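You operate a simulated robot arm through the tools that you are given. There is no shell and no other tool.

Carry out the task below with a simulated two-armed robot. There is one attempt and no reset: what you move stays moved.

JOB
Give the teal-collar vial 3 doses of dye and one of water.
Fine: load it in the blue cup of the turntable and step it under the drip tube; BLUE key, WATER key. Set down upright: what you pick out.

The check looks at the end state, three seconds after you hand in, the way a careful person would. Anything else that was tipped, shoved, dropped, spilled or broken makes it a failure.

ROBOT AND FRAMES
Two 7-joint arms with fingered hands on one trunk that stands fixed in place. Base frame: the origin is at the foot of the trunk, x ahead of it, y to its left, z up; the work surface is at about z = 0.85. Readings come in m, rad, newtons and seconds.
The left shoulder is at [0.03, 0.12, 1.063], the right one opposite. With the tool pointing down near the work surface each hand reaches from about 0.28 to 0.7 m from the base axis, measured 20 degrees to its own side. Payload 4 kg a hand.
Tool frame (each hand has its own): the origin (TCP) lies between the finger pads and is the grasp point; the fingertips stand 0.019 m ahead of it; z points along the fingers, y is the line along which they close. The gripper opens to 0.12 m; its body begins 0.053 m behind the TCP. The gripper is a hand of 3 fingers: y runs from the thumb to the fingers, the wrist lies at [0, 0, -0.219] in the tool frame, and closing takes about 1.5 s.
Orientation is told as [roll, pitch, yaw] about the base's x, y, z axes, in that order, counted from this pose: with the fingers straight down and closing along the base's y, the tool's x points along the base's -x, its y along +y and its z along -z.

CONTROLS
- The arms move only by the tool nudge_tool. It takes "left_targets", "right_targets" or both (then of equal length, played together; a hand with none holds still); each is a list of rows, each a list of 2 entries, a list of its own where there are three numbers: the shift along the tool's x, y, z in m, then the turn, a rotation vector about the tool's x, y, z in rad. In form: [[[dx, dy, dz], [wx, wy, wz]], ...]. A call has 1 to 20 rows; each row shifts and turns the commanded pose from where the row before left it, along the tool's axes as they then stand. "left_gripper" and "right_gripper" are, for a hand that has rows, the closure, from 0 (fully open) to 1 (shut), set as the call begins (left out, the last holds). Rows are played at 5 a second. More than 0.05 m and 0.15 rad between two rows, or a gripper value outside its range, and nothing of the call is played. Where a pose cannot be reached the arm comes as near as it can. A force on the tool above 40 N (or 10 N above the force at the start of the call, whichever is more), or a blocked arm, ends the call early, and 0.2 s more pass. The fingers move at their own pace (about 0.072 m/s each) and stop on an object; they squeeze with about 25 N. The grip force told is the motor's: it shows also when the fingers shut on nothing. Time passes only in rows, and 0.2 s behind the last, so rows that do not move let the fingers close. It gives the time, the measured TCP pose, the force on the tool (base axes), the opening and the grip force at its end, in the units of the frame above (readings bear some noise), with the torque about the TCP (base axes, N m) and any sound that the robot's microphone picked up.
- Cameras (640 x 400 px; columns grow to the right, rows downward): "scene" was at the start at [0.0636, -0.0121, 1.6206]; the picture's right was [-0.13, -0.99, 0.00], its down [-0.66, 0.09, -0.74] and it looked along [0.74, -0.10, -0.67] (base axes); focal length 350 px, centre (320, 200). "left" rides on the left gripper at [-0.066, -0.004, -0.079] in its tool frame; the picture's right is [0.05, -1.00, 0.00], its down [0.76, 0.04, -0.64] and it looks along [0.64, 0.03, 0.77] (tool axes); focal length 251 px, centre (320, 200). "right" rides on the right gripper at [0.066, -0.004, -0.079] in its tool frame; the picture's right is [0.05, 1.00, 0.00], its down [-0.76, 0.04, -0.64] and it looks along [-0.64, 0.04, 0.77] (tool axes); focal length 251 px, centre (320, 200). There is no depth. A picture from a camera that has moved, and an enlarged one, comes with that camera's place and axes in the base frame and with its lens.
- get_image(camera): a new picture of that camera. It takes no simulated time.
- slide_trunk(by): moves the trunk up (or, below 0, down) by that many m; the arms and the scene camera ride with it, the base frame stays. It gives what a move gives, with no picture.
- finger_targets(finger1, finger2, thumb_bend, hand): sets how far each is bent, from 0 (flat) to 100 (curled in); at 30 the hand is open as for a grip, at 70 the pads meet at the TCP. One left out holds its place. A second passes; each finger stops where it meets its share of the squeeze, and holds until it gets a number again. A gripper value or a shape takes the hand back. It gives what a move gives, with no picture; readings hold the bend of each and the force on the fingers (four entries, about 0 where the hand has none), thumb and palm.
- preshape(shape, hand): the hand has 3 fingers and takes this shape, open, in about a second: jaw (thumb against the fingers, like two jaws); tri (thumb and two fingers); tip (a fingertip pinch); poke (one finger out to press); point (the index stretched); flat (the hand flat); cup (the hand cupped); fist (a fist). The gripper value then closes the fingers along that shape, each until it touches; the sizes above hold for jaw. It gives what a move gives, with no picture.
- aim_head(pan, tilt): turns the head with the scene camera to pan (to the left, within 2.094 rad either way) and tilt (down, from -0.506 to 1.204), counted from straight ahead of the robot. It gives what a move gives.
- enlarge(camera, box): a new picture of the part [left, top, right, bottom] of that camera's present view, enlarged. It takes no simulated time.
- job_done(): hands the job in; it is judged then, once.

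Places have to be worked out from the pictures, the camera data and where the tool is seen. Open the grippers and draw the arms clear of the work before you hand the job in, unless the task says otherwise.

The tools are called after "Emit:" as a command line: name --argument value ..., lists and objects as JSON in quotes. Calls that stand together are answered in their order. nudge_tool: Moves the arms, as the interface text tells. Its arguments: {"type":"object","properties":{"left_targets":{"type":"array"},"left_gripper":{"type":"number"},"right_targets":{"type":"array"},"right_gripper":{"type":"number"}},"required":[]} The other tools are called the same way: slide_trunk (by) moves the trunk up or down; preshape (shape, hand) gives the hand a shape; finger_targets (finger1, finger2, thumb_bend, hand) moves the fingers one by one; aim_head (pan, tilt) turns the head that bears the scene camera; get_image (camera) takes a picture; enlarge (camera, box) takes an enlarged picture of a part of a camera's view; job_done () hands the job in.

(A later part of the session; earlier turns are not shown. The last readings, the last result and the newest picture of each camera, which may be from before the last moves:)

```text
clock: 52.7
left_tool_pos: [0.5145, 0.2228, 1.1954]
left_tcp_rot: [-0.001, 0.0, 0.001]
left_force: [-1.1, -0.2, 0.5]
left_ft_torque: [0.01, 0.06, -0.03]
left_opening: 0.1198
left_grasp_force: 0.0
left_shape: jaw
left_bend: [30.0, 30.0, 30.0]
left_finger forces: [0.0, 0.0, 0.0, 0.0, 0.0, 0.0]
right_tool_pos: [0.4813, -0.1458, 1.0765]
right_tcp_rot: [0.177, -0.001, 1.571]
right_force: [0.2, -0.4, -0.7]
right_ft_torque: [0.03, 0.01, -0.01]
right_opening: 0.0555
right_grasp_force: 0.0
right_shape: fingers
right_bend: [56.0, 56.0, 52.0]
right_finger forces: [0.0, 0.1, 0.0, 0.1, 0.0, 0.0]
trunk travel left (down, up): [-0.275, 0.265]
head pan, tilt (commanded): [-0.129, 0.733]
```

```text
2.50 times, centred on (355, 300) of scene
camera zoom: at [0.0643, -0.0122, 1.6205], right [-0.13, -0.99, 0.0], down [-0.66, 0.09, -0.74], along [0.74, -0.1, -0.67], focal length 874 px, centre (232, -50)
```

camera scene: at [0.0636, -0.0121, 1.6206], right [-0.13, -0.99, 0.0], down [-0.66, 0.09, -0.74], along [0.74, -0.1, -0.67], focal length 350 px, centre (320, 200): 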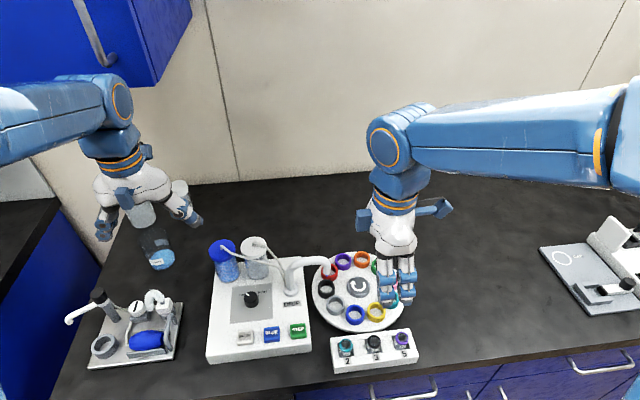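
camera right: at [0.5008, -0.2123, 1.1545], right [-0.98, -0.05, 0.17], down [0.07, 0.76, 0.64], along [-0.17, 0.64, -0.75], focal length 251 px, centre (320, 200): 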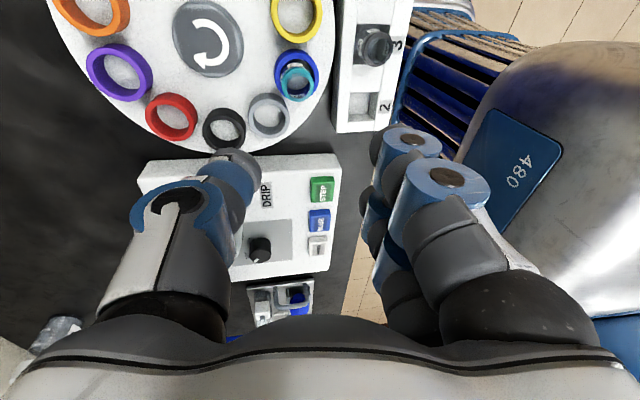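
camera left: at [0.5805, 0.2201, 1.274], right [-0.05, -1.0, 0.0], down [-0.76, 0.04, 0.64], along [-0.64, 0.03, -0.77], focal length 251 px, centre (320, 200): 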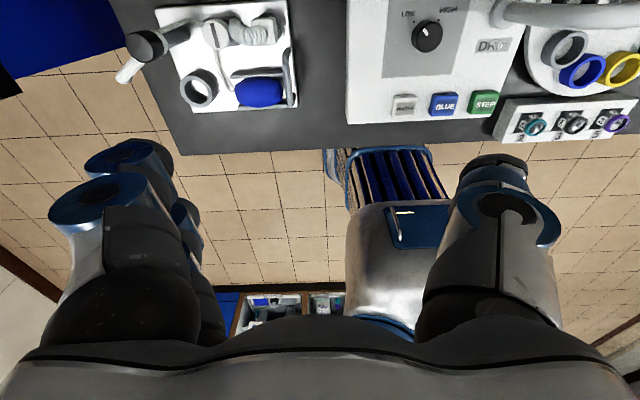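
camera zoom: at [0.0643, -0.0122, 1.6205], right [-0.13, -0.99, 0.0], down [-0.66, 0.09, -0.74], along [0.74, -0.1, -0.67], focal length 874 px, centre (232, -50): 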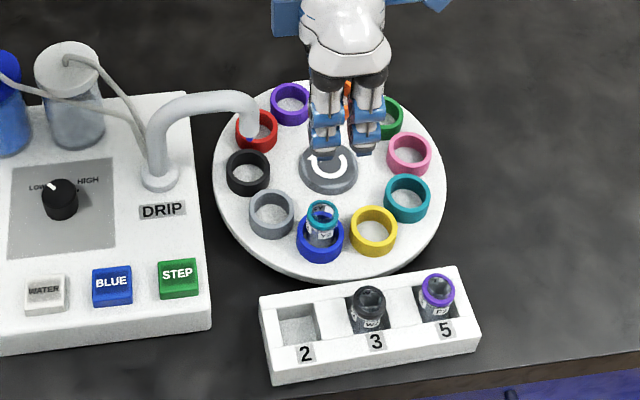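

The vial stands upright in the blue cup. I clear the right arm to the side and set the left hand to "poke" for the keys.

Emit:
nudge_tool --right_targets '[[[0.036, 0.0084, -0.0127], [0, 0, 0]], [[0.036, 0.0084, -0.0127], [0, 0, 0]], [[0.036, 0.0084, -0.0127], [0, 0, 0]], [[0.036, 0.0084, -0.0127], [0, 0, 0]], [[0.036, 0.0084, -0.0127], [0, 0, 0]]]'

Emit:
preshape --shape "poke" --hand "left"

Emit:
get_image --camera "left"

Emit:
get_image --camera "scene"

```text
clock: 53.9
left_tool_pos: [0.5141, 0.2215, 1.1954]
left_tcp_rot: [-0.001, 0.0, 0.0]
left_force: [0.2, -0.1, -0.8]
left_ft_torque: [0.02, 0.03, 0.02]
left_opening: 0.12
left_grasp_force: 0.1
left_shape: jaw
left_bend: [30.0, 30.0, 30.0]
left_finger forces: [0.1, 0.0, 0.0, 0.1, 0.0, 0.0]
right_tool_pos: [0.4506, -0.3272, 1.1478]
right_tcp_rot: [0.177, -0.001, 1.574]
right_force: [0.1, -0.9, 0.5]
right_ft_torque: [0.01, 0.01, 0.0]
right_opening: 0.0556
right_grasp_force: 0.0
right_shape: fingers
right_bend: [56.0, 56.0, 52.0]
right_finger forces: [0.0, 0.0, 0.0, 0.0, 0.0, 0.0]
trunk travel left (down, up): [-0.275, 0.265]
head pan, tilt (commanded): [-0.129, 0.733]
```

```text
clock: 54.8
left_tool_pos: [0.5132, 0.2227, 1.1956]
left_tcp_rot: [0.0, 0.0, 0.001]
left_force: [0.0, 0.5, 0.2]
left_ft_torque: [-0.01, -0.01, -0.02]
left_opening: 0.0001
left_grasp_force: 0.0
left_shape: poke
left_bend: [29.0, 29.0, 33.0]
left_finger forces: [0.0, 0.1, 0.1, 0.0, 0.1, 0.1]
right_tool_pos: [0.451, -0.3259, 1.1479]
right_tcp_rot: [0.178, -0.002, 1.572]
right_force: [-0.4, -0.3, 0.6]
right_ft_torque: [-0.01, 0.0, -0.01]
right_opening: 0.0557
right_grasp_force: 0.1
right_shape: fingers
right_bend: [56.0, 56.0, 52.0]
right_finger forces: [0.0, 0.0, 0.1, 0.1, 0.0, 0.0]
trunk travel left (down, up): [-0.275, 0.265]
head pan, tilt (commanded): [-0.129, 0.733]
```

```text
taken
camera left: at [0.5804, 0.2199, 1.2742], right [-0.05, -1.0, 0.0], down [-0.76, 0.04, 0.64], along [-0.64, 0.03, -0.77], focal length 251 px, centre (320, 200)
```

left: 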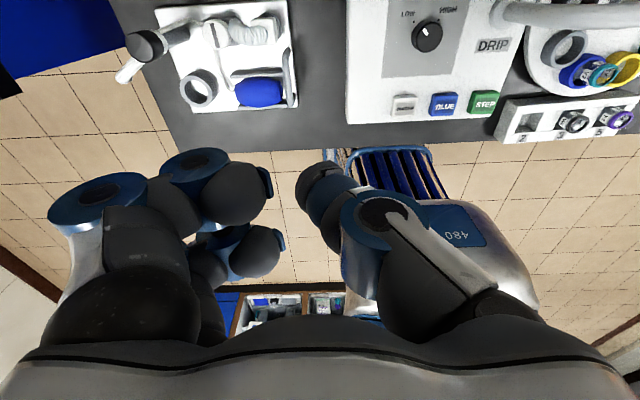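

```text
taken
camera scene: at [0.0635, -0.0124, 1.6206], right [-0.13, -0.99, 0.0], down [-0.66, 0.09, -0.74], along [0.74, -0.1, -0.67], focal length 350 px, centre (320, 200)
```

scene: 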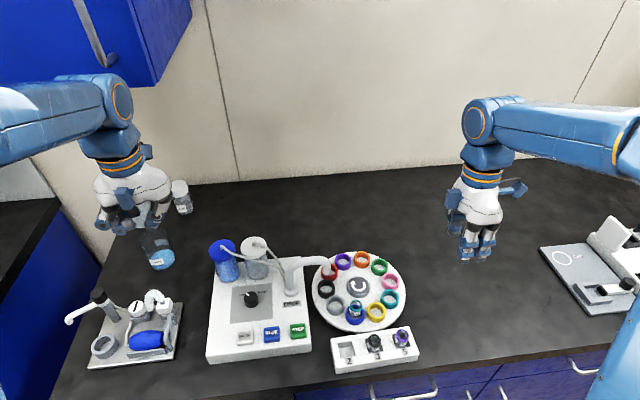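

I look at the poke shape from the scene camera and compare it with "point" and "fist" to choose the best key presser.

Emit:
enlarge --camera "scene" --box '[70, 130, 220, 250]'

Emit:
preshape --shape "point" --hand "left"

Emit:
enlarge --camera "scene" --box '[70, 130, 220, 250]'

Emit:
get_image --camera "left"

```text
3.33 times, centred on (145, 190) of scene
camera zoom: at [0.0635, -0.0124, 1.6206], right [-0.13, -0.99, 0.0], down [-0.66, 0.09, -0.74], along [0.74, -0.1, -0.67], focal length 1165 px, centre (903, 233)
```

zoom: 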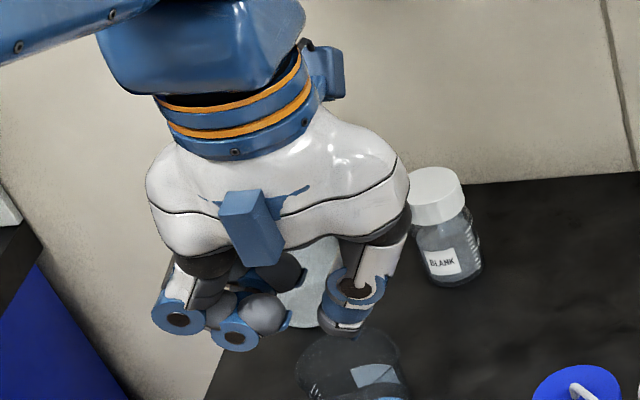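

```text
clock: 55.7
left_tool_pos: [0.514, 0.2234, 1.1967]
left_tcp_rot: [-0.001, 0.0, 0.002]
left_force: [-0.4, -0.4, -0.2]
left_ft_torque: [0.03, 0.02, 0.02]
left_opening: 0.0001
left_grasp_force: 0.1
left_shape: point
left_bend: [82.0, 100.0, 67.0]
left_finger forces: [0.0, 0.0, 0.0, 0.0, 0.1, 0.0]
right_tool_pos: [0.4507, -0.3254, 1.1483]
right_tcp_rot: [0.177, 0.0, 1.571]
right_force: [0.0, 0.3, -0.3]
right_ft_torque: [-0.01, 0.0, -0.02]
right_opening: 0.0559
right_grasp_force: 0.0
right_shape: fingers
right_bend: [56.0, 56.0, 52.0]
right_finger forces: [0.1, 0.0, 0.0, 0.0, 0.1, 0.1]
trunk travel left (down, up): [-0.275, 0.265]
head pan, tilt (commanded): [-0.129, 0.733]
```

```text
3.33 times, centred on (145, 190) of scene
camera zoom: at [0.0636, -0.0122, 1.6206], right [-0.13, -0.99, 0.0], down [-0.66, 0.09, -0.74], along [0.74, -0.1, -0.67], focal length 1165 px, centre (903, 233)
```

zoom: 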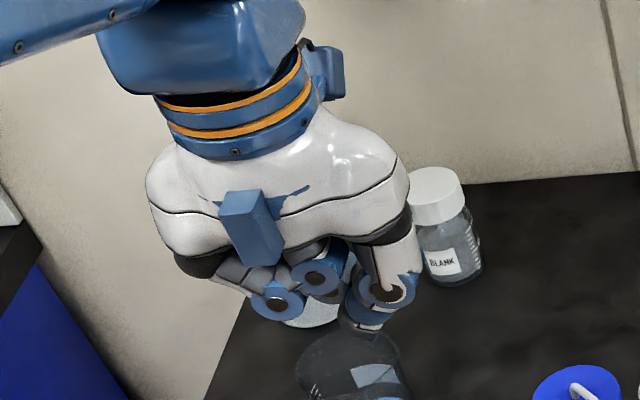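

```text
taken
camera left: at [0.5805, 0.22, 1.2741], right [-0.05, -1.0, 0.0], down [-0.76, 0.04, 0.64], along [-0.64, 0.03, -0.77], focal length 251 px, centre (320, 200)
```

left: 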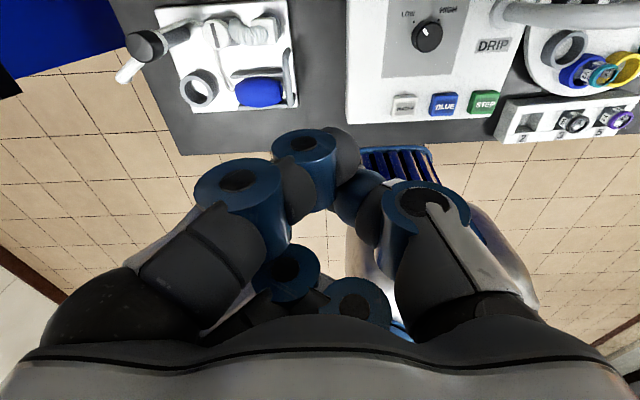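

"Poke" puts the thumb tip on the TCP axis about 0.019 m ahead, with the curled fingers about 5 cm to the side. I'll turn the left hand 90° so those fingers lie toward the robot, away from the other keys and the knob.

Emit:
preshape --shape "poke" --hand "left"

Emit:
nudge_tool --left_targets '[[[0, 0, 0], [0, 0, -0.1428]], [[0, 0, 0], [0, 0, -0.1428]], [[0, 0, 0], [0, 0, -0.1428]], [[0, 0, 0], [0, 0, -0.1428]], [[0, 0, 0], [0, 0, -0.1428]], [[0, 0, 0], [0, 0, -0.1428]], [[0, 0, 0], [0, 0, -0.1428]], [[0, 0, 0], [0, 0, -0.1428]], [[0, 0, 0], [0, 0, -0.1428]], [[0, 0, 0], [0, 0, -0.1428]], [[0, 0, 0], [0, 0, -0.1428]], [[0, 0, 0], [0, 0, 0]]]'

Emit:
get_image --camera "left"

Emit:
get_image --camera "scene"

```text
clock: 56.6
left_tool_pos: [0.5144, 0.2231, 1.1957]
left_tcp_rot: [0.0, 0.0, 0.002]
left_force: [-0.3, 0.2, 0.1]
left_ft_torque: [0.01, -0.03, -0.06]
left_opening: 0.0002
left_grasp_force: 0.0
left_shape: poke
left_bend: [29.0, 29.0, 33.0]
left_finger forces: [0.0, 0.0, 0.0, 0.0, 0.1, 0.0]
right_tool_pos: [0.4504, -0.3263, 1.1477]
right_tcp_rot: [0.177, 0.0, 1.571]
right_force: [0.0, 0.4, 0.0]
right_ft_torque: [-0.01, 0.03, 0.04]
right_opening: 0.0557
right_grasp_force: 0.0
right_shape: fingers
right_bend: [56.0, 56.0, 52.0]
right_finger forces: [0.1, 0.0, 0.0, 0.0, 0.0, 0.1]
trunk travel left (down, up): [-0.275, 0.265]
head pan, tilt (commanded): [-0.129, 0.733]
```

```text
clock: 59.2
left_tool_pos: [0.5133, 0.2226, 1.1954]
left_tcp_rot: [0.002, 0.001, 1.572]
left_force: [0.7, 0.4, 0.3]
left_ft_torque: [0.04, 0.01, 0.02]
left_opening: 0.0001
left_grasp_force: 0.0
left_shape: poke
left_bend: [29.0, 29.0, 33.0]
left_finger forces: [0.0, 0.1, 0.0, 0.1, 0.1, 0.0]
right_tool_pos: [0.451, -0.3274, 1.1475]
right_tcp_rot: [0.175, 0.0, 1.571]
right_force: [0.8, 0.0, 0.1]
right_ft_torque: [-0.02, 0.04, 0.01]
right_opening: 0.0557
right_grasp_force: 0.2
right_shape: fingers
right_bend: [56.0, 56.0, 52.0]
right_finger forces: [0.0, 0.0, 0.1, 0.0, 0.0, 0.0]
trunk travel left (down, up): [-0.275, 0.265]
head pan, tilt (commanded): [-0.129, 0.733]
```

```text
taken
camera left: at [0.5171, 0.2892, 1.2738], right [1.0, -0.05, 0.0], down [-0.04, -0.76, 0.64], along [-0.03, -0.64, -0.77], focal length 251 px, centre (320, 200)
```

left: 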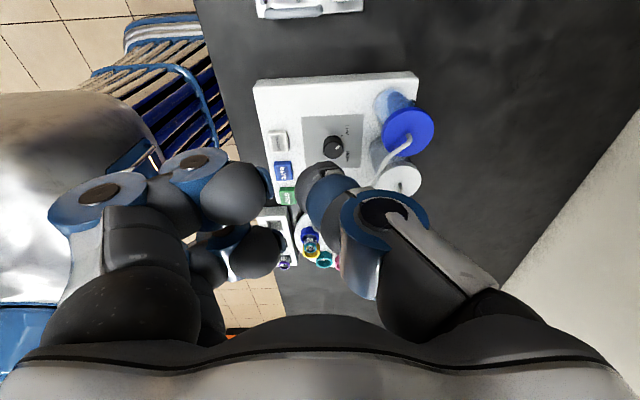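

```text
taken
camera scene: at [0.0636, -0.012, 1.6206], right [-0.13, -0.99, 0.0], down [-0.66, 0.09, -0.74], along [0.74, -0.1, -0.67], focal length 350 px, centre (320, 200)
```

scene: 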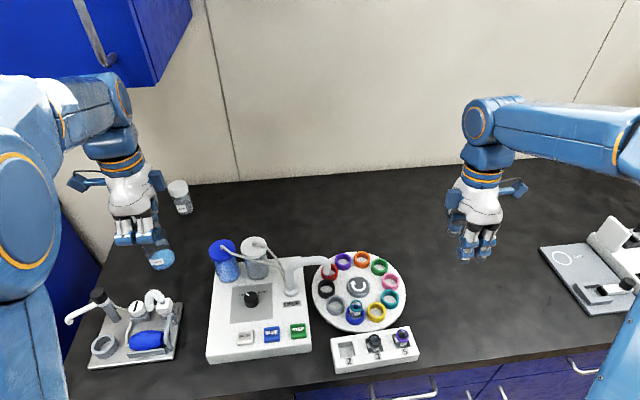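

The left hand turned as wanted. I move it over the STEP key (0.444, -0.014), staying high at z ≈ 1.12.

Emit:
nudge_tool --left_targets '[[[0.0394, 0.0115, 0.0126], [0, 0, 0]], [[0.0394, 0.0115, 0.0126], [0, 0, 0]], [[0.0394, 0.0115, 0.0126], [0, 0, 0]], [[0.0394, 0.0115, 0.0126], [0, 0, 0]], [[0.0394, 0.0115, 0.0126], [0, 0, 0]], [[0.0394, 0.0115, 0.0126], [0, 0, 0]], [[0, 0, 0], [0, 0, 0]]]'

Emit:
get_image --camera "left"

Emit:
get_image --camera "scene"

Emit:
get_image --camera "right"

```text
clock: 60.8
left_tool_pos: [0.4466, -0.0129, 1.121]
left_tcp_rot: [-0.001, 0.002, 1.574]
left_force: [1.1, 0.0, -0.1]
left_ft_torque: [-0.03, -0.04, -0.01]
left_opening: 0.0
left_grasp_force: 0.0
left_shape: poke
left_bend: [29.0, 29.0, 33.0]
left_finger forces: [0.0, 0.0, 0.0, 0.0, 0.0, 0.0]
right_tool_pos: [0.4511, -0.3246, 1.1479]
right_tcp_rot: [0.176, 0.0, 1.572]
right_force: [-0.3, -0.1, 0.2]
right_ft_torque: [-0.01, 0.02, 0.0]
right_opening: 0.0556
right_grasp_force: 0.1
right_shape: fingers
right_bend: [56.0, 56.0, 52.0]
right_finger forces: [0.1, 0.0, 0.1, 0.1, 0.1, 0.0]
trunk travel left (down, up): [-0.275, 0.265]
head pan, tilt (commanded): [-0.129, 0.733]
```

```text
taken
camera left: at [0.4492, 0.0543, 1.199], right [1.0, -0.05, 0.0], down [-0.04, -0.76, 0.64], along [-0.03, -0.64, -0.76], focal length 251 px, centre (320, 200)
```

left: 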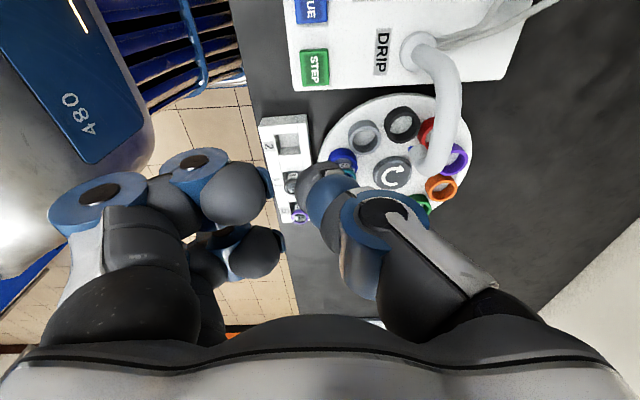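

```text
taken
camera scene: at [0.064, -0.0107, 1.6206], right [-0.13, -0.99, 0.0], down [-0.66, 0.08, -0.74], along [0.74, -0.1, -0.67], focal length 350 px, centre (320, 200)
```

scene: 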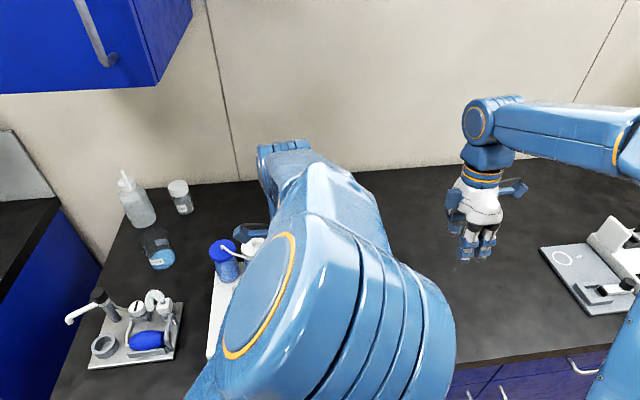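

```text
taken
camera right: at [0.4705, -0.3917, 1.2261], right [-0.98, -0.05, 0.17], down [0.07, 0.76, 0.64], along [-0.17, 0.64, -0.75], focal length 251 px, centre (320, 200)
```

right: 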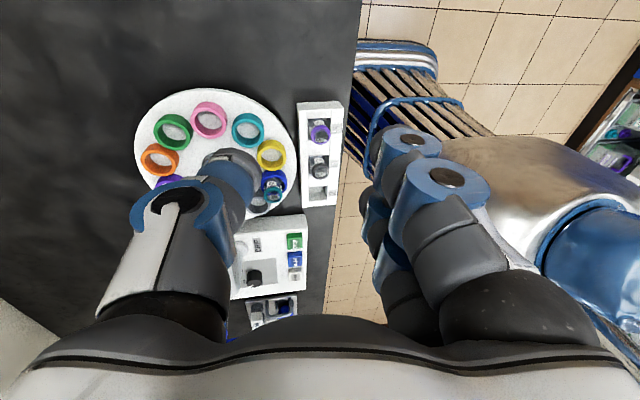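

The left arm blocks the scene camera, but its own wrist camera sees the keys. I zoom in there to refine the STEP key's place.

Emit:
enlarge --camera "left" --box '[270, 0, 480, 130]'

Emit:
enlarge --camera "right" --box '[220, 150, 350, 330]'

```text
3.05 times, centred on (375, 65) of left
camera zoom: at [0.4492, 0.0543, 1.199], right [1.0, -0.05, 0.0], down [-0.04, -0.76, 0.64], along [-0.03, -0.64, -0.76], focal length 766 px, centre (152, 611)
```

zoom: 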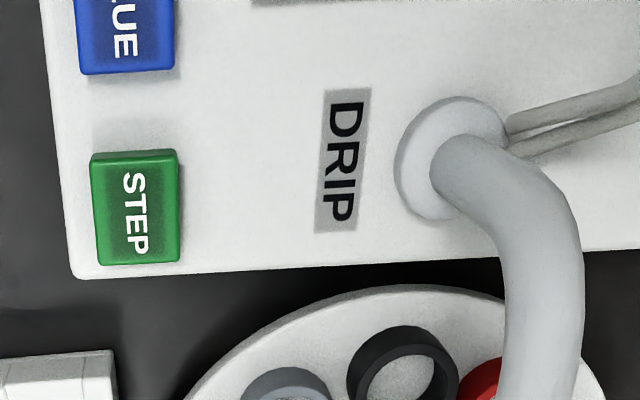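

```text
2.22 times, centred on (285, 240) of right
camera zoom: at [0.4705, -0.3917, 1.2261], right [-0.98, -0.05, 0.17], down [0.07, 0.76, 0.64], along [-0.17, 0.64, -0.75], focal length 559 px, centre (398, 111)
```

zoom: 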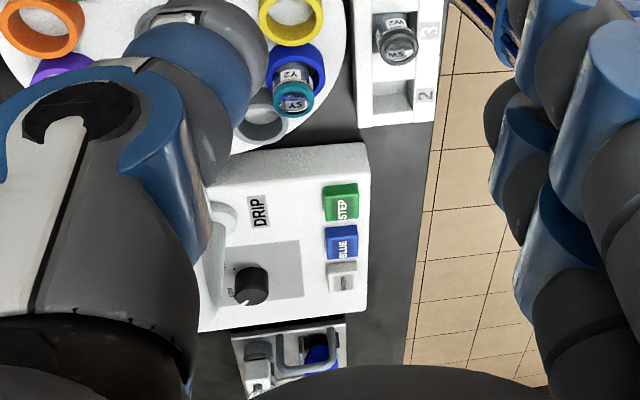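

STEP measures about (0.442, -0.011). I descend to TCP z ≈ 0.96 (tip ≈ 0.94) and look again.

Emit:
nudge_tool --left_targets '[[[-0.001, 0.0036, 0.03], [0, 0, 0]], [[0, 0, 0.03], [0, 0, 0]], [[0, 0, 0.03], [0, 0, 0]], [[0, 0, 0.03], [0, 0, 0]], [[0, 0, 0.03], [0, 0, 0]], [[0, 0, 0.01], [0, 0, 0]], [[0, 0, 0], [0, 0, 0]]]'

Emit:
get_image --camera "left"

Emit:
get_image --camera "right"

Emit:
get_image --camera "scene"

```text
clock: 62.4
left_tool_pos: [0.4416, -0.0135, 0.9597]
left_tcp_rot: [0.002, 0.0, 1.571]
left_force: [-0.6, 0.2, 0.4]
left_ft_torque: [0.0, 0.03, 0.02]
left_opening: 0.0001
left_grasp_force: 0.1
left_shape: poke
left_bend: [29.0, 29.0, 33.0]
left_finger forces: [0.0, 0.1, 0.0, 0.0, 0.0, 0.1]
right_tool_pos: [0.4503, -0.3276, 1.1471]
right_tcp_rot: [0.174, 0.0, 1.571]
right_force: [0.3, 0.1, 0.2]
right_ft_torque: [0.01, 0.0, -0.01]
right_opening: 0.0558
right_grasp_force: 0.1
right_shape: fingers
right_bend: [56.0, 56.0, 52.0]
right_finger forces: [0.0, 0.0, 0.0, 0.0, 0.0, 0.0]
trunk travel left (down, up): [-0.275, 0.265]
head pan, tilt (commanded): [-0.129, 0.733]
```

```text
taken
camera left: at [0.4455, 0.0546, 1.0388], right [1.0, -0.05, 0.0], down [-0.04, -0.76, 0.64], along [-0.03, -0.64, -0.77], focal length 251 px, centre (320, 200)
```

left: 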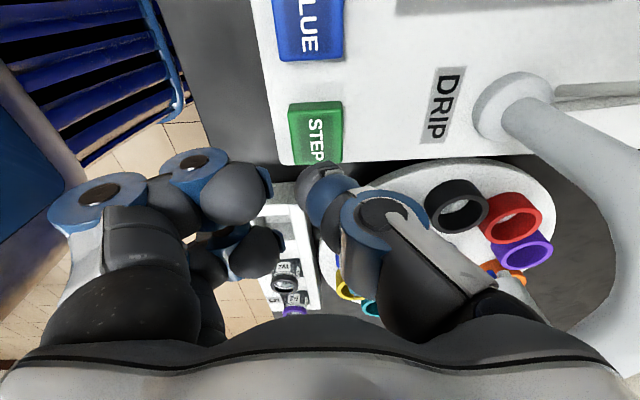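

```text
taken
camera right: at [0.4701, -0.3931, 1.2259], right [-0.98, -0.05, 0.17], down [0.07, 0.76, 0.64], along [-0.17, 0.64, -0.75], focal length 251 px, centre (320, 200)
```

right: 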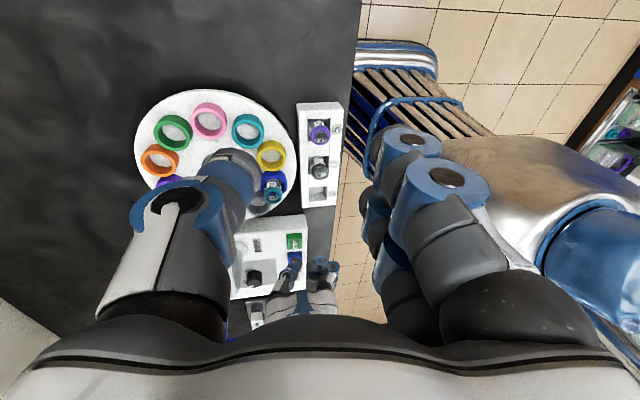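

```text
taken
camera scene: at [0.0635, -0.0123, 1.6206], right [-0.13, -0.99, 0.0], down [-0.66, 0.09, -0.74], along [0.74, -0.1, -0.67], focal length 350 px, centre (320, 200)
```

scene: 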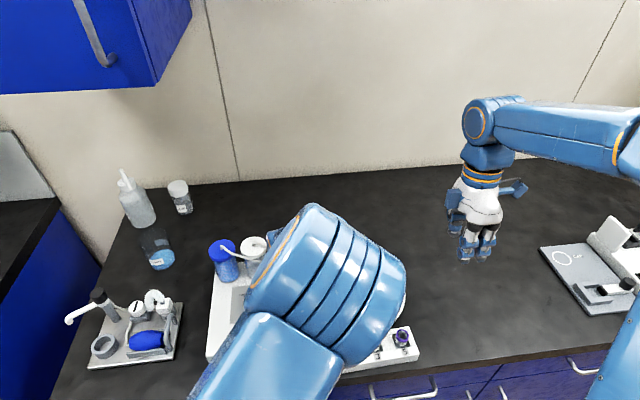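

The key's centre lies 3.5 mm further in +y than my tip. I zoom in from the right camera to see tip and key side-on before pressing.

Emit:
enlarge --camera "right" --box '[235, 200, 355, 320]'

Emit:
enlarge --camera "left" --box '[240, 80, 400, 260]'

```text
3.33 times, centred on (295, 260) of right
camera zoom: at [0.4701, -0.3931, 1.2259], right [-0.98, -0.05, 0.17], down [0.07, 0.76, 0.64], along [-0.17, 0.64, -0.75], focal length 838 px, centre (403, 0)
```

zoom: 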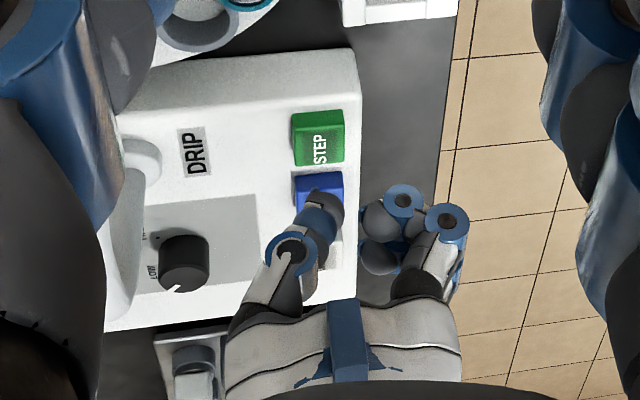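

```text
2.22 times, centred on (320, 170) of left
camera zoom: at [0.4455, 0.0546, 1.0388], right [1.0, -0.05, 0.0], down [-0.04, -0.76, 0.64], along [-0.03, -0.64, -0.77], focal length 559 px, centre (320, 267)
```

zoom: 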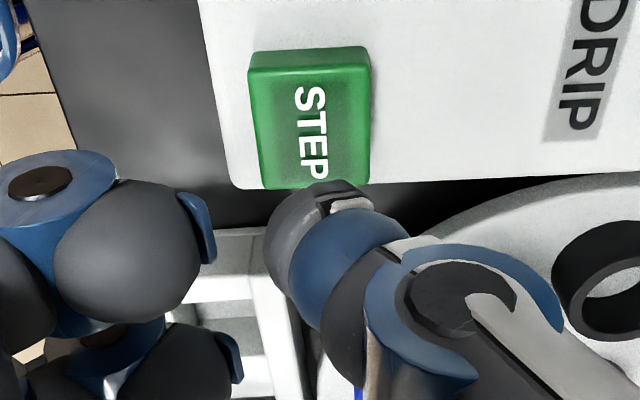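

The tip is over the STEP key and the curled fingers hang in free space toward the robot. I adjust 1.5 mm and lower to just above the key (TCP 0.928).

Emit:
nudge_tool --left_targets '[[[-0.0015, 0, 0.01], [0, 0, 0]], [[0, 0, 0.01], [0, 0, 0]], [[0, 0, 0.006], [0, 0, 0]], [[0, 0, 0.005], [0, 0, 0]], [[0, 0, 0], [0, 0, 0]]]'

Emit:
enlarge --camera "left" --box '[240, 80, 400, 260]'

Emit:
enlarge --camera "right" --box '[235, 200, 355, 320]'

```text
clock: 63.6
left_tool_pos: [0.4418, -0.0119, 0.9271]
left_tcp_rot: [-0.001, 0.0, 1.57]
left_force: [-0.3, -0.1, 1.1]
left_ft_torque: [-0.01, -0.03, -0.01]
left_opening: 0.0
left_grasp_force: 0.1
left_shape: poke
left_bend: [29.0, 29.0, 33.0]
left_finger forces: [0.1, 0.0, 0.0, 0.0, 0.0, 0.0]
right_tool_pos: [0.4513, -0.3273, 1.1488]
right_tcp_rot: [0.175, 0.0, 1.571]
right_force: [-0.4, -0.1, 0.3]
right_ft_torque: [0.02, 0.03, 0.0]
right_opening: 0.0555
right_grasp_force: 0.1
right_shape: fingers
right_bend: [56.0, 56.0, 52.0]
right_finger forces: [0.0, 0.0, 0.1, 0.0, 0.0, 0.1]
trunk travel left (down, up): [-0.275, 0.265]
head pan, tilt (commanded): [-0.129, 0.733]
```

```text
2.22 times, centred on (320, 170) of left
camera zoom: at [0.4454, 0.0557, 1.007], right [1.0, -0.05, 0.0], down [-0.04, -0.76, 0.64], along [-0.03, -0.64, -0.77], focal length 559 px, centre (320, 267)
```

zoom: 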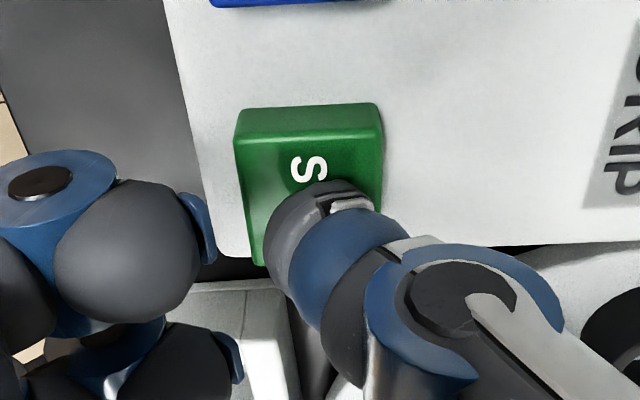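

```text
3.33 times, centred on (295, 260) of right
camera zoom: at [0.47, -0.393, 1.2259], right [-0.98, -0.05, 0.17], down [0.07, 0.76, 0.64], along [-0.17, 0.64, -0.75], focal length 838 px, centre (403, 0)
```

zoom: 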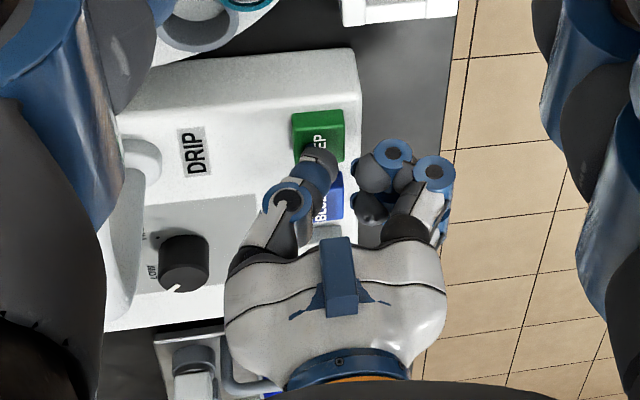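

The tip is over the STEP key. I shift 2 mm toward +y and press down in small steps, listening for the key.

Emit:
nudge_tool --left_targets '[[[-0.0015, 0, 0], [0, 0, 0]], [[0, 0, 0.0015], [0, 0, 0]], [[0, 0, 0.0015], [0, 0, 0]], [[0, 0, 0.0015], [0, 0, 0]], [[0, 0, 0], [0, 0, 0]]]'

```text
clock: 64.8
left_tool_pos: [0.4415, -0.01, 0.9252]
left_tcp_rot: [0.0, 0.0, 1.572]
left_force: [-0.1, -1.1, 2.4]
left_ft_torque: [-0.02, -0.02, 0.0]
left_opening: 0.0001
left_grasp_force: 0.0
left_shape: poke
left_bend: [29.0, 29.0, 33.0]
left_finger forces: [0.1, 0.0, 0.1, 0.0, 2.2, 0.1]
right_tool_pos: [0.4507, -0.3262, 1.1481]
right_tcp_rot: [0.177, 0.0, 1.57]
right_force: [0.2, 0.7, -0.6]
right_ft_torque: [0.02, -0.01, 0.04]
right_opening: 0.0557
right_grasp_force: 0.0
right_shape: fingers
right_bend: [56.0, 56.0, 52.0]
right_finger forces: [0.1, 0.0, 0.0, 0.0, 0.0, 0.0]
trunk travel left (down, up): [-0.275, 0.265]
head pan, tilt (commanded): [-0.129, 0.733]
heard: click
```

I heard a click with 2.2 N on the thumb. I raise 15 mm to release and look at the turntable.

Emit:
nudge_tool --left_targets '[[[0, 0, -0.0075], [0, 0, 0]], [[0, 0, -0.0075], [0, 0, 0]], [[0, 0, 0], [0, 0, 0]], [[0, 0, 0], [0, 0, 0]], [[0, 0, 0], [0, 0, 0]], [[0, 0, 0], [0, 0, 0]]]'

Emit:
get_image --camera "left"

Emit:
get_image --camera "right"

```text
clock: 66.2
left_tool_pos: [0.442, -0.0092, 0.9386]
left_tcp_rot: [0.002, 0.002, 1.571]
left_force: [0.3, -0.2, 0.5]
left_ft_torque: [-0.01, -0.01, 0.01]
left_opening: 0.0
left_grasp_force: 0.1
left_shape: poke
left_bend: [29.0, 29.0, 33.0]
left_finger forces: [0.1, 0.1, 0.1, 0.0, 0.0, 0.0]
right_tool_pos: [0.4514, -0.3267, 1.148]
right_tcp_rot: [0.175, 0.001, 1.572]
right_force: [0.0, 0.5, -0.6]
right_ft_torque: [0.03, 0.0, -0.02]
right_opening: 0.0557
right_grasp_force: 0.1
right_shape: fingers
right_bend: [56.0, 56.0, 52.0]
right_finger forces: [0.0, 0.0, 0.1, 0.1, 0.0, 0.0]
trunk travel left (down, up): [-0.275, 0.265]
head pan, tilt (commanded): [-0.129, 0.733]
```

```text
taken
camera left: at [0.4453, 0.0572, 1.0176], right [1.0, -0.05, 0.0], down [-0.04, -0.76, 0.64], along [-0.03, -0.64, -0.77], focal length 251 px, centre (320, 200)
```

left: 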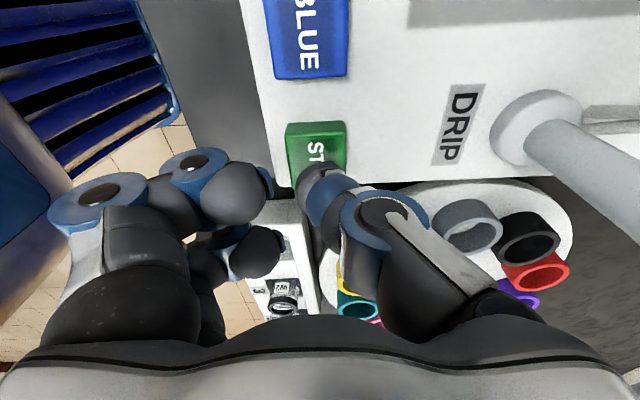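

```text
taken
camera right: at [0.4701, -0.393, 1.2258], right [-0.98, -0.05, 0.17], down [0.07, 0.76, 0.64], along [-0.17, 0.64, -0.75], focal length 251 px, centre (320, 200)
```

right: 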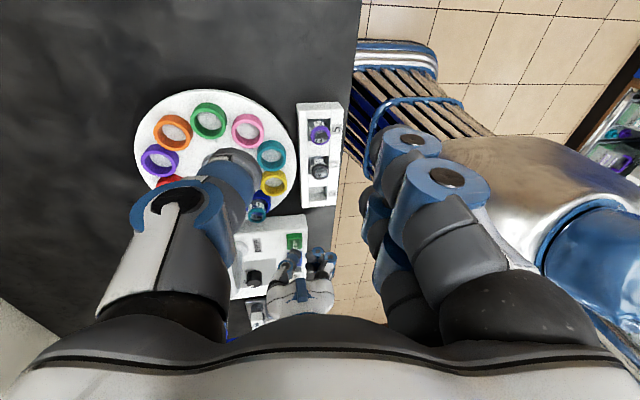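

The turntable advanced one place, with black now where red was. I zoom in on the vial to confirm it rode along upright.

Emit:
enlarge --camera "right" --box '[130, 80, 350, 260]'

Emit:
enlarge --camera "left" --box '[380, 80, 640, 320]'

```text
2.22 times, centred on (240, 170) of right
camera zoom: at [0.4701, -0.393, 1.2258], right [-0.98, -0.05, 0.17], down [0.07, 0.76, 0.64], along [-0.17, 0.64, -0.75], focal length 559 px, centre (498, 267)
```

zoom: 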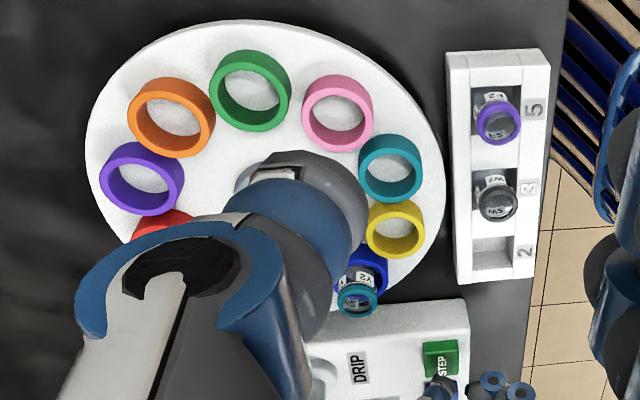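

```text
1.67 times, centred on (510, 200) of left
camera zoom: at [0.4453, 0.0572, 1.0176], right [1.0, -0.05, 0.0], down [-0.04, -0.76, 0.64], along [-0.03, -0.64, -0.77], focal length 419 px, centre (3, 200)
```

zoom: 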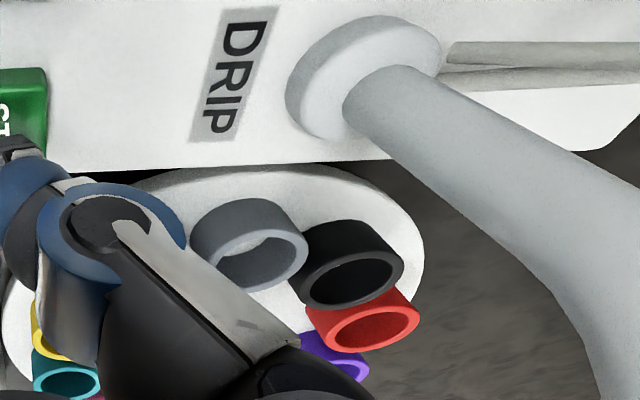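

The vial rides upright. I press STEP a second time with the same stroke and release.

Emit:
nudge_tool --left_targets '[[[0, 0, 0.0075], [0, 0, 0]], [[0, 0, 0.005], [0, 0, 0]], [[0, 0, 0.0025], [0, 0, 0]], [[0, 0, 0], [0, 0, 0]], [[0, 0, -0.0075], [0, 0, 0]], [[0, 0, -0.0075], [0, 0, 0]], [[0, 0, 0], [0, 0, 0]], [[0, 0, 0], [0, 0, 0]], [[0, 0, 0], [0, 0, 0]], [[0, 0, 0], [0, 0, 0]]]'

Emit:
enlarge --camera "right" --box '[130, 80, 350, 260]'

Emit:
enlarge --camera "left" --box '[380, 80, 640, 320]'

```text
clock: 68.4
left_tool_pos: [0.4425, -0.0095, 0.939]
left_tcp_rot: [0.0, 0.0, 1.57]
left_force: [0.1, 0.5, 0.3]
left_ft_torque: [-0.02, 0.02, 0.0]
left_opening: 0.0
left_grasp_force: 0.1
left_shape: poke
left_bend: [29.0, 29.0, 33.0]
left_finger forces: [0.1, 0.0, 0.0, 0.0, 0.0, 0.1]
right_tool_pos: [0.4505, -0.3259, 1.1482]
right_tcp_rot: [0.178, 0.0, 1.572]
right_force: [0.0, -0.1, -0.6]
right_ft_torque: [0.0, 0.04, 0.0]
right_opening: 0.0558
right_grasp_force: 0.1
right_shape: fingers
right_bend: [56.0, 56.0, 52.0]
right_finger forces: [0.0, 0.0, 0.0, 0.0, 0.1, 0.1]
trunk travel left (down, up): [-0.275, 0.265]
head pan, tilt (commanded): [-0.129, 0.733]
heard: click
```

```text
2.22 times, centred on (240, 170) of right
camera zoom: at [0.4701, -0.393, 1.2259], right [-0.98, -0.05, 0.17], down [0.07, 0.76, 0.64], along [-0.17, 0.64, -0.75], focal length 559 px, centre (498, 267)
```

zoom: 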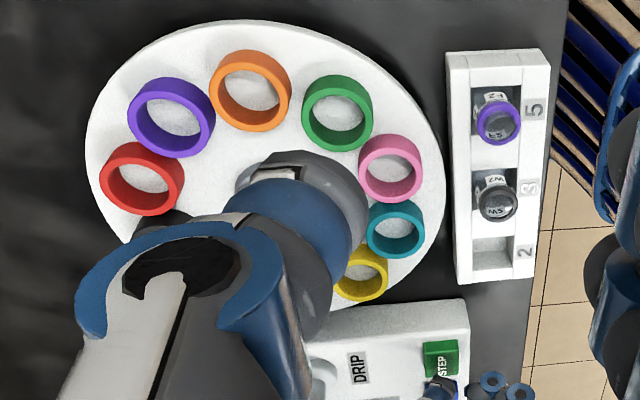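

```text
1.67 times, centred on (510, 200) of left
camera zoom: at [0.4457, 0.0583, 1.0176], right [1.0, -0.05, 0.0], down [-0.04, -0.76, 0.64], along [-0.03, -0.64, -0.77], focal length 419 px, centre (3, 200)
```

zoom: 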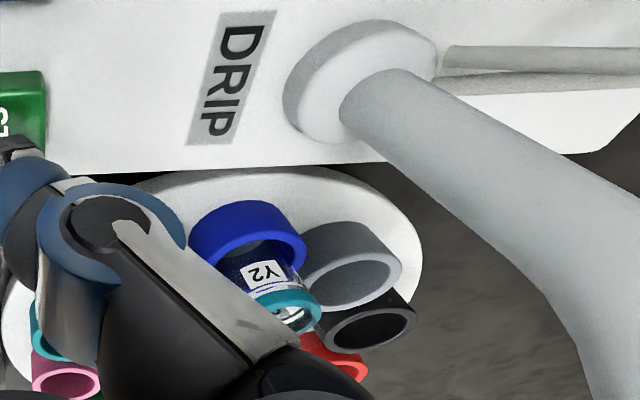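

One click and one step; the blue cup with the vial is now one place before the drip. I press STEP a third time.

Emit:
nudge_tool --left_targets '[[[0, 0, 0.0075], [0, 0, 0]], [[0, 0, 0.005], [0, 0, 0]], [[0, 0, 0.0025], [0, 0, 0]], [[0, 0, 0], [0, 0, 0]], [[0, 0, -0.0075], [0, 0, 0]], [[0, 0, -0.0075], [0, 0, 0]], [[0, 0, 0], [0, 0, 0]], [[0, 0, 0], [0, 0, 0]], [[0, 0, 0], [0, 0, 0]], [[0, 0, 0], [0, 0, 0]]]'

Emit:
enlarge --camera "right" --box '[130, 80, 350, 260]'

Emit:
enlarge --camera "left" --box '[380, 80, 640, 320]'

```text
clock: 70.6
left_tool_pos: [0.4426, -0.01, 0.9388]
left_tcp_rot: [-0.001, 0.0, 1.572]
left_force: [-0.2, -0.2, 0.3]
left_ft_torque: [0.01, 0.01, 0.0]
left_opening: 0.0001
left_grasp_force: 0.0
left_shape: poke
left_bend: [29.0, 29.0, 33.0]
left_finger forces: [0.0, 0.0, 0.1, 0.1, 0.0, 0.0]
right_tool_pos: [0.4508, -0.3257, 1.1482]
right_tcp_rot: [0.177, 0.001, 1.571]
right_force: [0.8, -0.5, -0.1]
right_ft_torque: [-0.01, -0.03, -0.01]
right_opening: 0.0557
right_grasp_force: 0.1
right_shape: fingers
right_bend: [56.0, 56.0, 52.0]
right_finger forces: [0.0, 0.0, 0.0, 0.1, 0.0, 0.0]
trunk travel left (down, up): [-0.275, 0.265]
head pan, tilt (commanded): [-0.129, 0.733]
heard: click
```

```text
2.22 times, centred on (240, 170) of right
camera zoom: at [0.4701, -0.393, 1.2259], right [-0.98, -0.05, 0.17], down [0.07, 0.76, 0.64], along [-0.17, 0.64, -0.75], focal length 559 px, centre (498, 267)
```

zoom: 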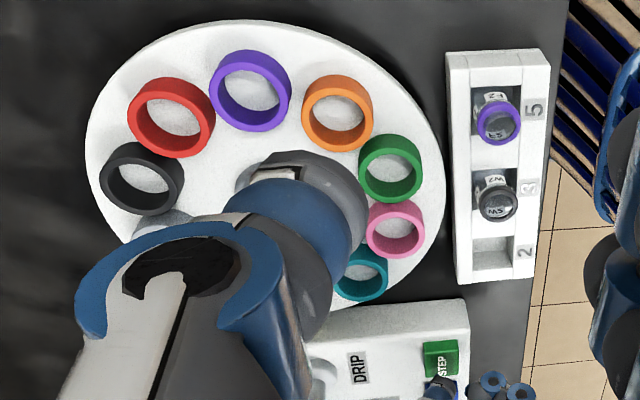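

```text
1.67 times, centred on (510, 200) of left
camera zoom: at [0.4453, 0.0574, 1.0183], right [1.0, -0.05, 0.0], down [-0.04, -0.76, 0.64], along [-0.03, -0.64, -0.77], focal length 419 px, centre (3, 200)
```

zoom: 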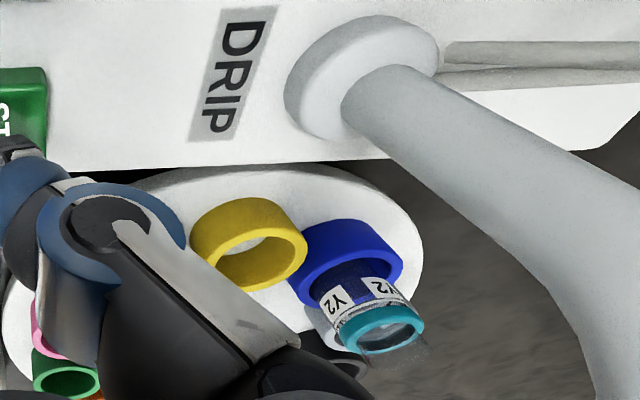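

The blue cup with the vial is now at the drip place. Before dosing I draw the left hand back to free the scene camera and verify the tube tip is over the vial.

Emit:
nudge_tool --left_targets '[[[0, 0, -0.04], [0, 0, 0]], [[0, 0, -0.04], [0, 0, 0]], [[0, 0, -0.04], [0, 0, 0]], [[-0.04, -0.01, -0.01], [0, 0, 0]], [[-0.04, -0.01, -0.01], [0, 0, 0]], [[-0.04, -0.01, -0.01], [0, 0, 0]], [[-0.04, -0.01, -0.01], [0, 0, 0]], [[-0.04, -0.01, -0.01], [0, 0, 0]]]'

Emit:
get_image --camera "scene"

Emit:
enlarge --camera "scene" --box '[270, 230, 430, 350]'

Emit:
get_image --camera "left"

```text
clock: 72.4
left_tool_pos: [0.4944, 0.1941, 1.1086]
left_tcp_rot: [0.003, 0.0, 1.571]
left_force: [0.2, -0.8, 0.8]
left_ft_torque: [-0.01, 0.02, 0.01]
left_opening: 0.0004
left_grasp_force: 0.2
left_shape: poke
left_bend: [29.0, 29.0, 33.0]
left_finger forces: [0.0, 0.0, 0.1, 0.0, 0.1, 0.1]
right_tool_pos: [0.4515, -0.3248, 1.1485]
right_tcp_rot: [0.177, 0.0, 1.572]
right_force: [-0.3, 0.6, 0.0]
right_ft_torque: [-0.05, -0.03, 0.0]
right_opening: 0.0556
right_grasp_force: 0.0
right_shape: fingers
right_bend: [56.0, 56.0, 52.0]
right_finger forces: [0.0, 0.0, 0.0, 0.0, 0.1, 0.0]
trunk travel left (down, up): [-0.275, 0.265]
head pan, tilt (commanded): [-0.129, 0.733]
```

```text
taken
camera scene: at [0.0639, -0.0107, 1.6206], right [-0.13, -0.99, 0.0], down [-0.66, 0.09, -0.74], along [0.74, -0.1, -0.67], focal length 350 px, centre (320, 200)
```

scene: 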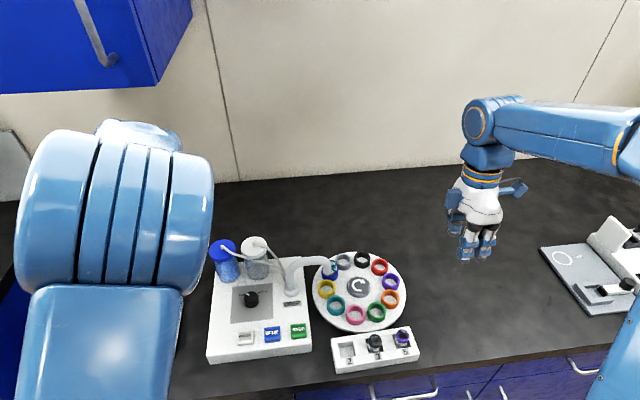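

```text
3.33 times, centred on (350, 290) of scene
camera zoom: at [0.0639, -0.0107, 1.6206], right [-0.13, -0.99, 0.0], down [-0.66, 0.09, -0.74], along [0.74, -0.1, -0.67], focal length 1165 px, centre (220, -100)
```

zoom: 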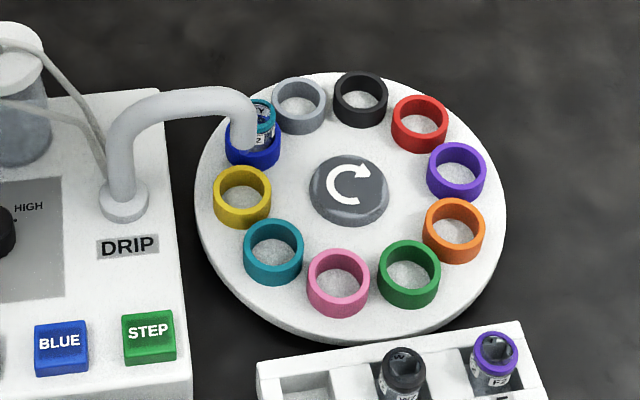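

```text
taken
camera left: at [0.498, 0.2598, 1.1867], right [1.0, -0.05, 0.0], down [-0.04, -0.76, 0.64], along [-0.04, -0.64, -0.76], focal length 251 px, centre (320, 200)
```

left: 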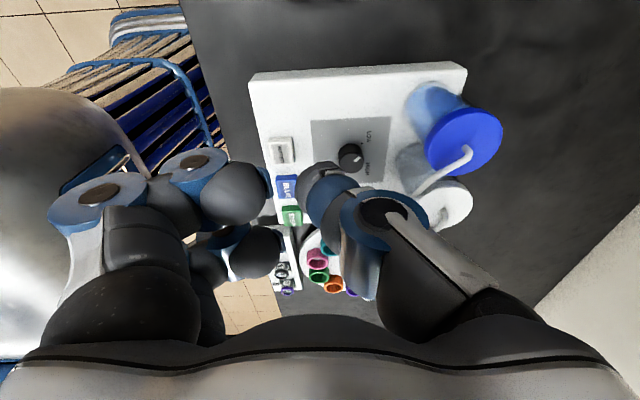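

Working the tube tip out from several pictures puts it at about (0.545, -0.090, 0.95), over the place the yellow cup holds now. The scene view's parallax misled me, so I may be one step too far. I move the right camera over for a clear look before dosing anything.

Emit:
nudge_tool --right_targets '[[[0, -0.0328, -0.0058], [0, 0, 0]], [[0, -0.0328, -0.0058], [0, 0, 0]], [[0, -0.0328, -0.0058], [0, 0, 0]], [[0, 0, 0], [0, 0, 0]]]'

Emit:
get_image --camera "right"

Emit:
enlarge --camera "scene" --box '[305, 245, 365, 300]'

```text
clock: 73.4
left_tool_pos: [0.4934, 0.1911, 1.1096]
left_tcp_rot: [-0.001, 0.0, 1.57]
left_force: [0.4, 0.2, -0.4]
left_ft_torque: [-0.01, 0.0, 0.04]
left_opening: 0.0003
left_grasp_force: 0.1
left_shape: poke
left_bend: [29.0, 29.0, 33.0]
left_finger forces: [0.0, 0.0, 0.1, 0.0, 0.0, 0.1]
right_tool_pos: [0.5502, -0.3268, 1.148]
right_tcp_rot: [0.175, -0.001, 1.571]
right_force: [-0.5, 0.4, 0.5]
right_ft_torque: [-0.04, 0.02, -0.02]
right_opening: 0.0555
right_grasp_force: 0.0
right_shape: fingers
right_bend: [56.0, 56.0, 52.0]
right_finger forces: [0.0, 0.0, 0.0, 0.0, 0.1, 0.1]
trunk travel left (down, up): [-0.275, 0.265]
head pan, tilt (commanded): [-0.129, 0.733]
```

```text
taken
camera right: at [0.5693, -0.3935, 1.2268], right [-0.98, -0.05, 0.17], down [0.07, 0.76, 0.64], along [-0.17, 0.64, -0.75], focal length 251 px, centre (320, 200)
```

right: 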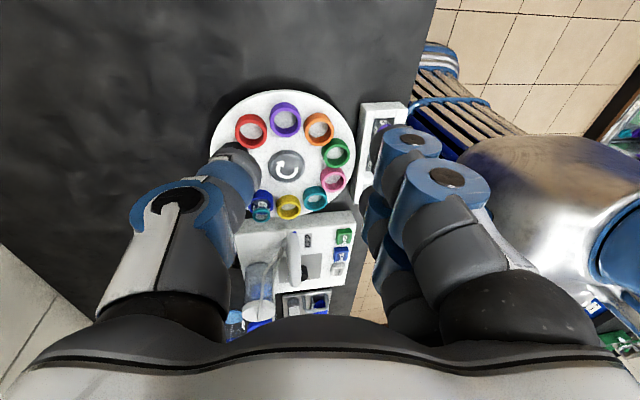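

```text
7.27 times, centred on (335, 272) of scene
camera zoom: at [0.0622, -0.012, 1.6207], right [-0.13, -0.99, 0.0], down [-0.66, 0.09, -0.74], along [0.74, -0.1, -0.67], focal length 2542 px, centre (211, -327)
```

zoom: 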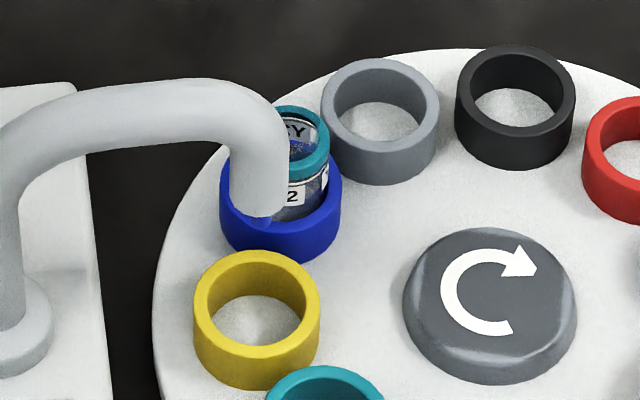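

I zoom into the right camera, which looks nearly along the tube.

Emit:
enlarge --camera "right" --box '[215, 170, 365, 290]'

```text
3.33 times, centred on (290, 230) of right
camera zoom: at [0.5693, -0.3935, 1.2268], right [-0.98, -0.05, 0.17], down [0.07, 0.76, 0.64], along [-0.17, 0.64, -0.75], focal length 838 px, centre (420, 100)
```

zoom: 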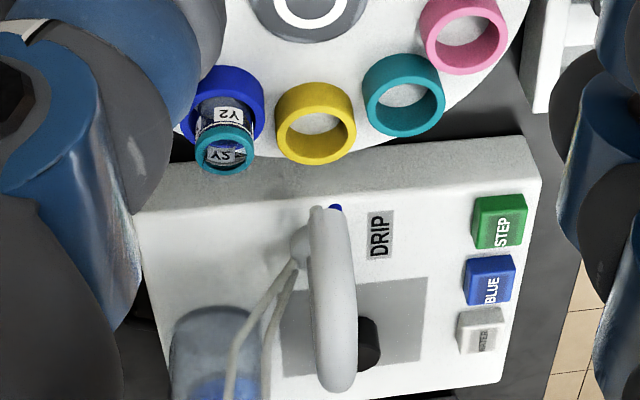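

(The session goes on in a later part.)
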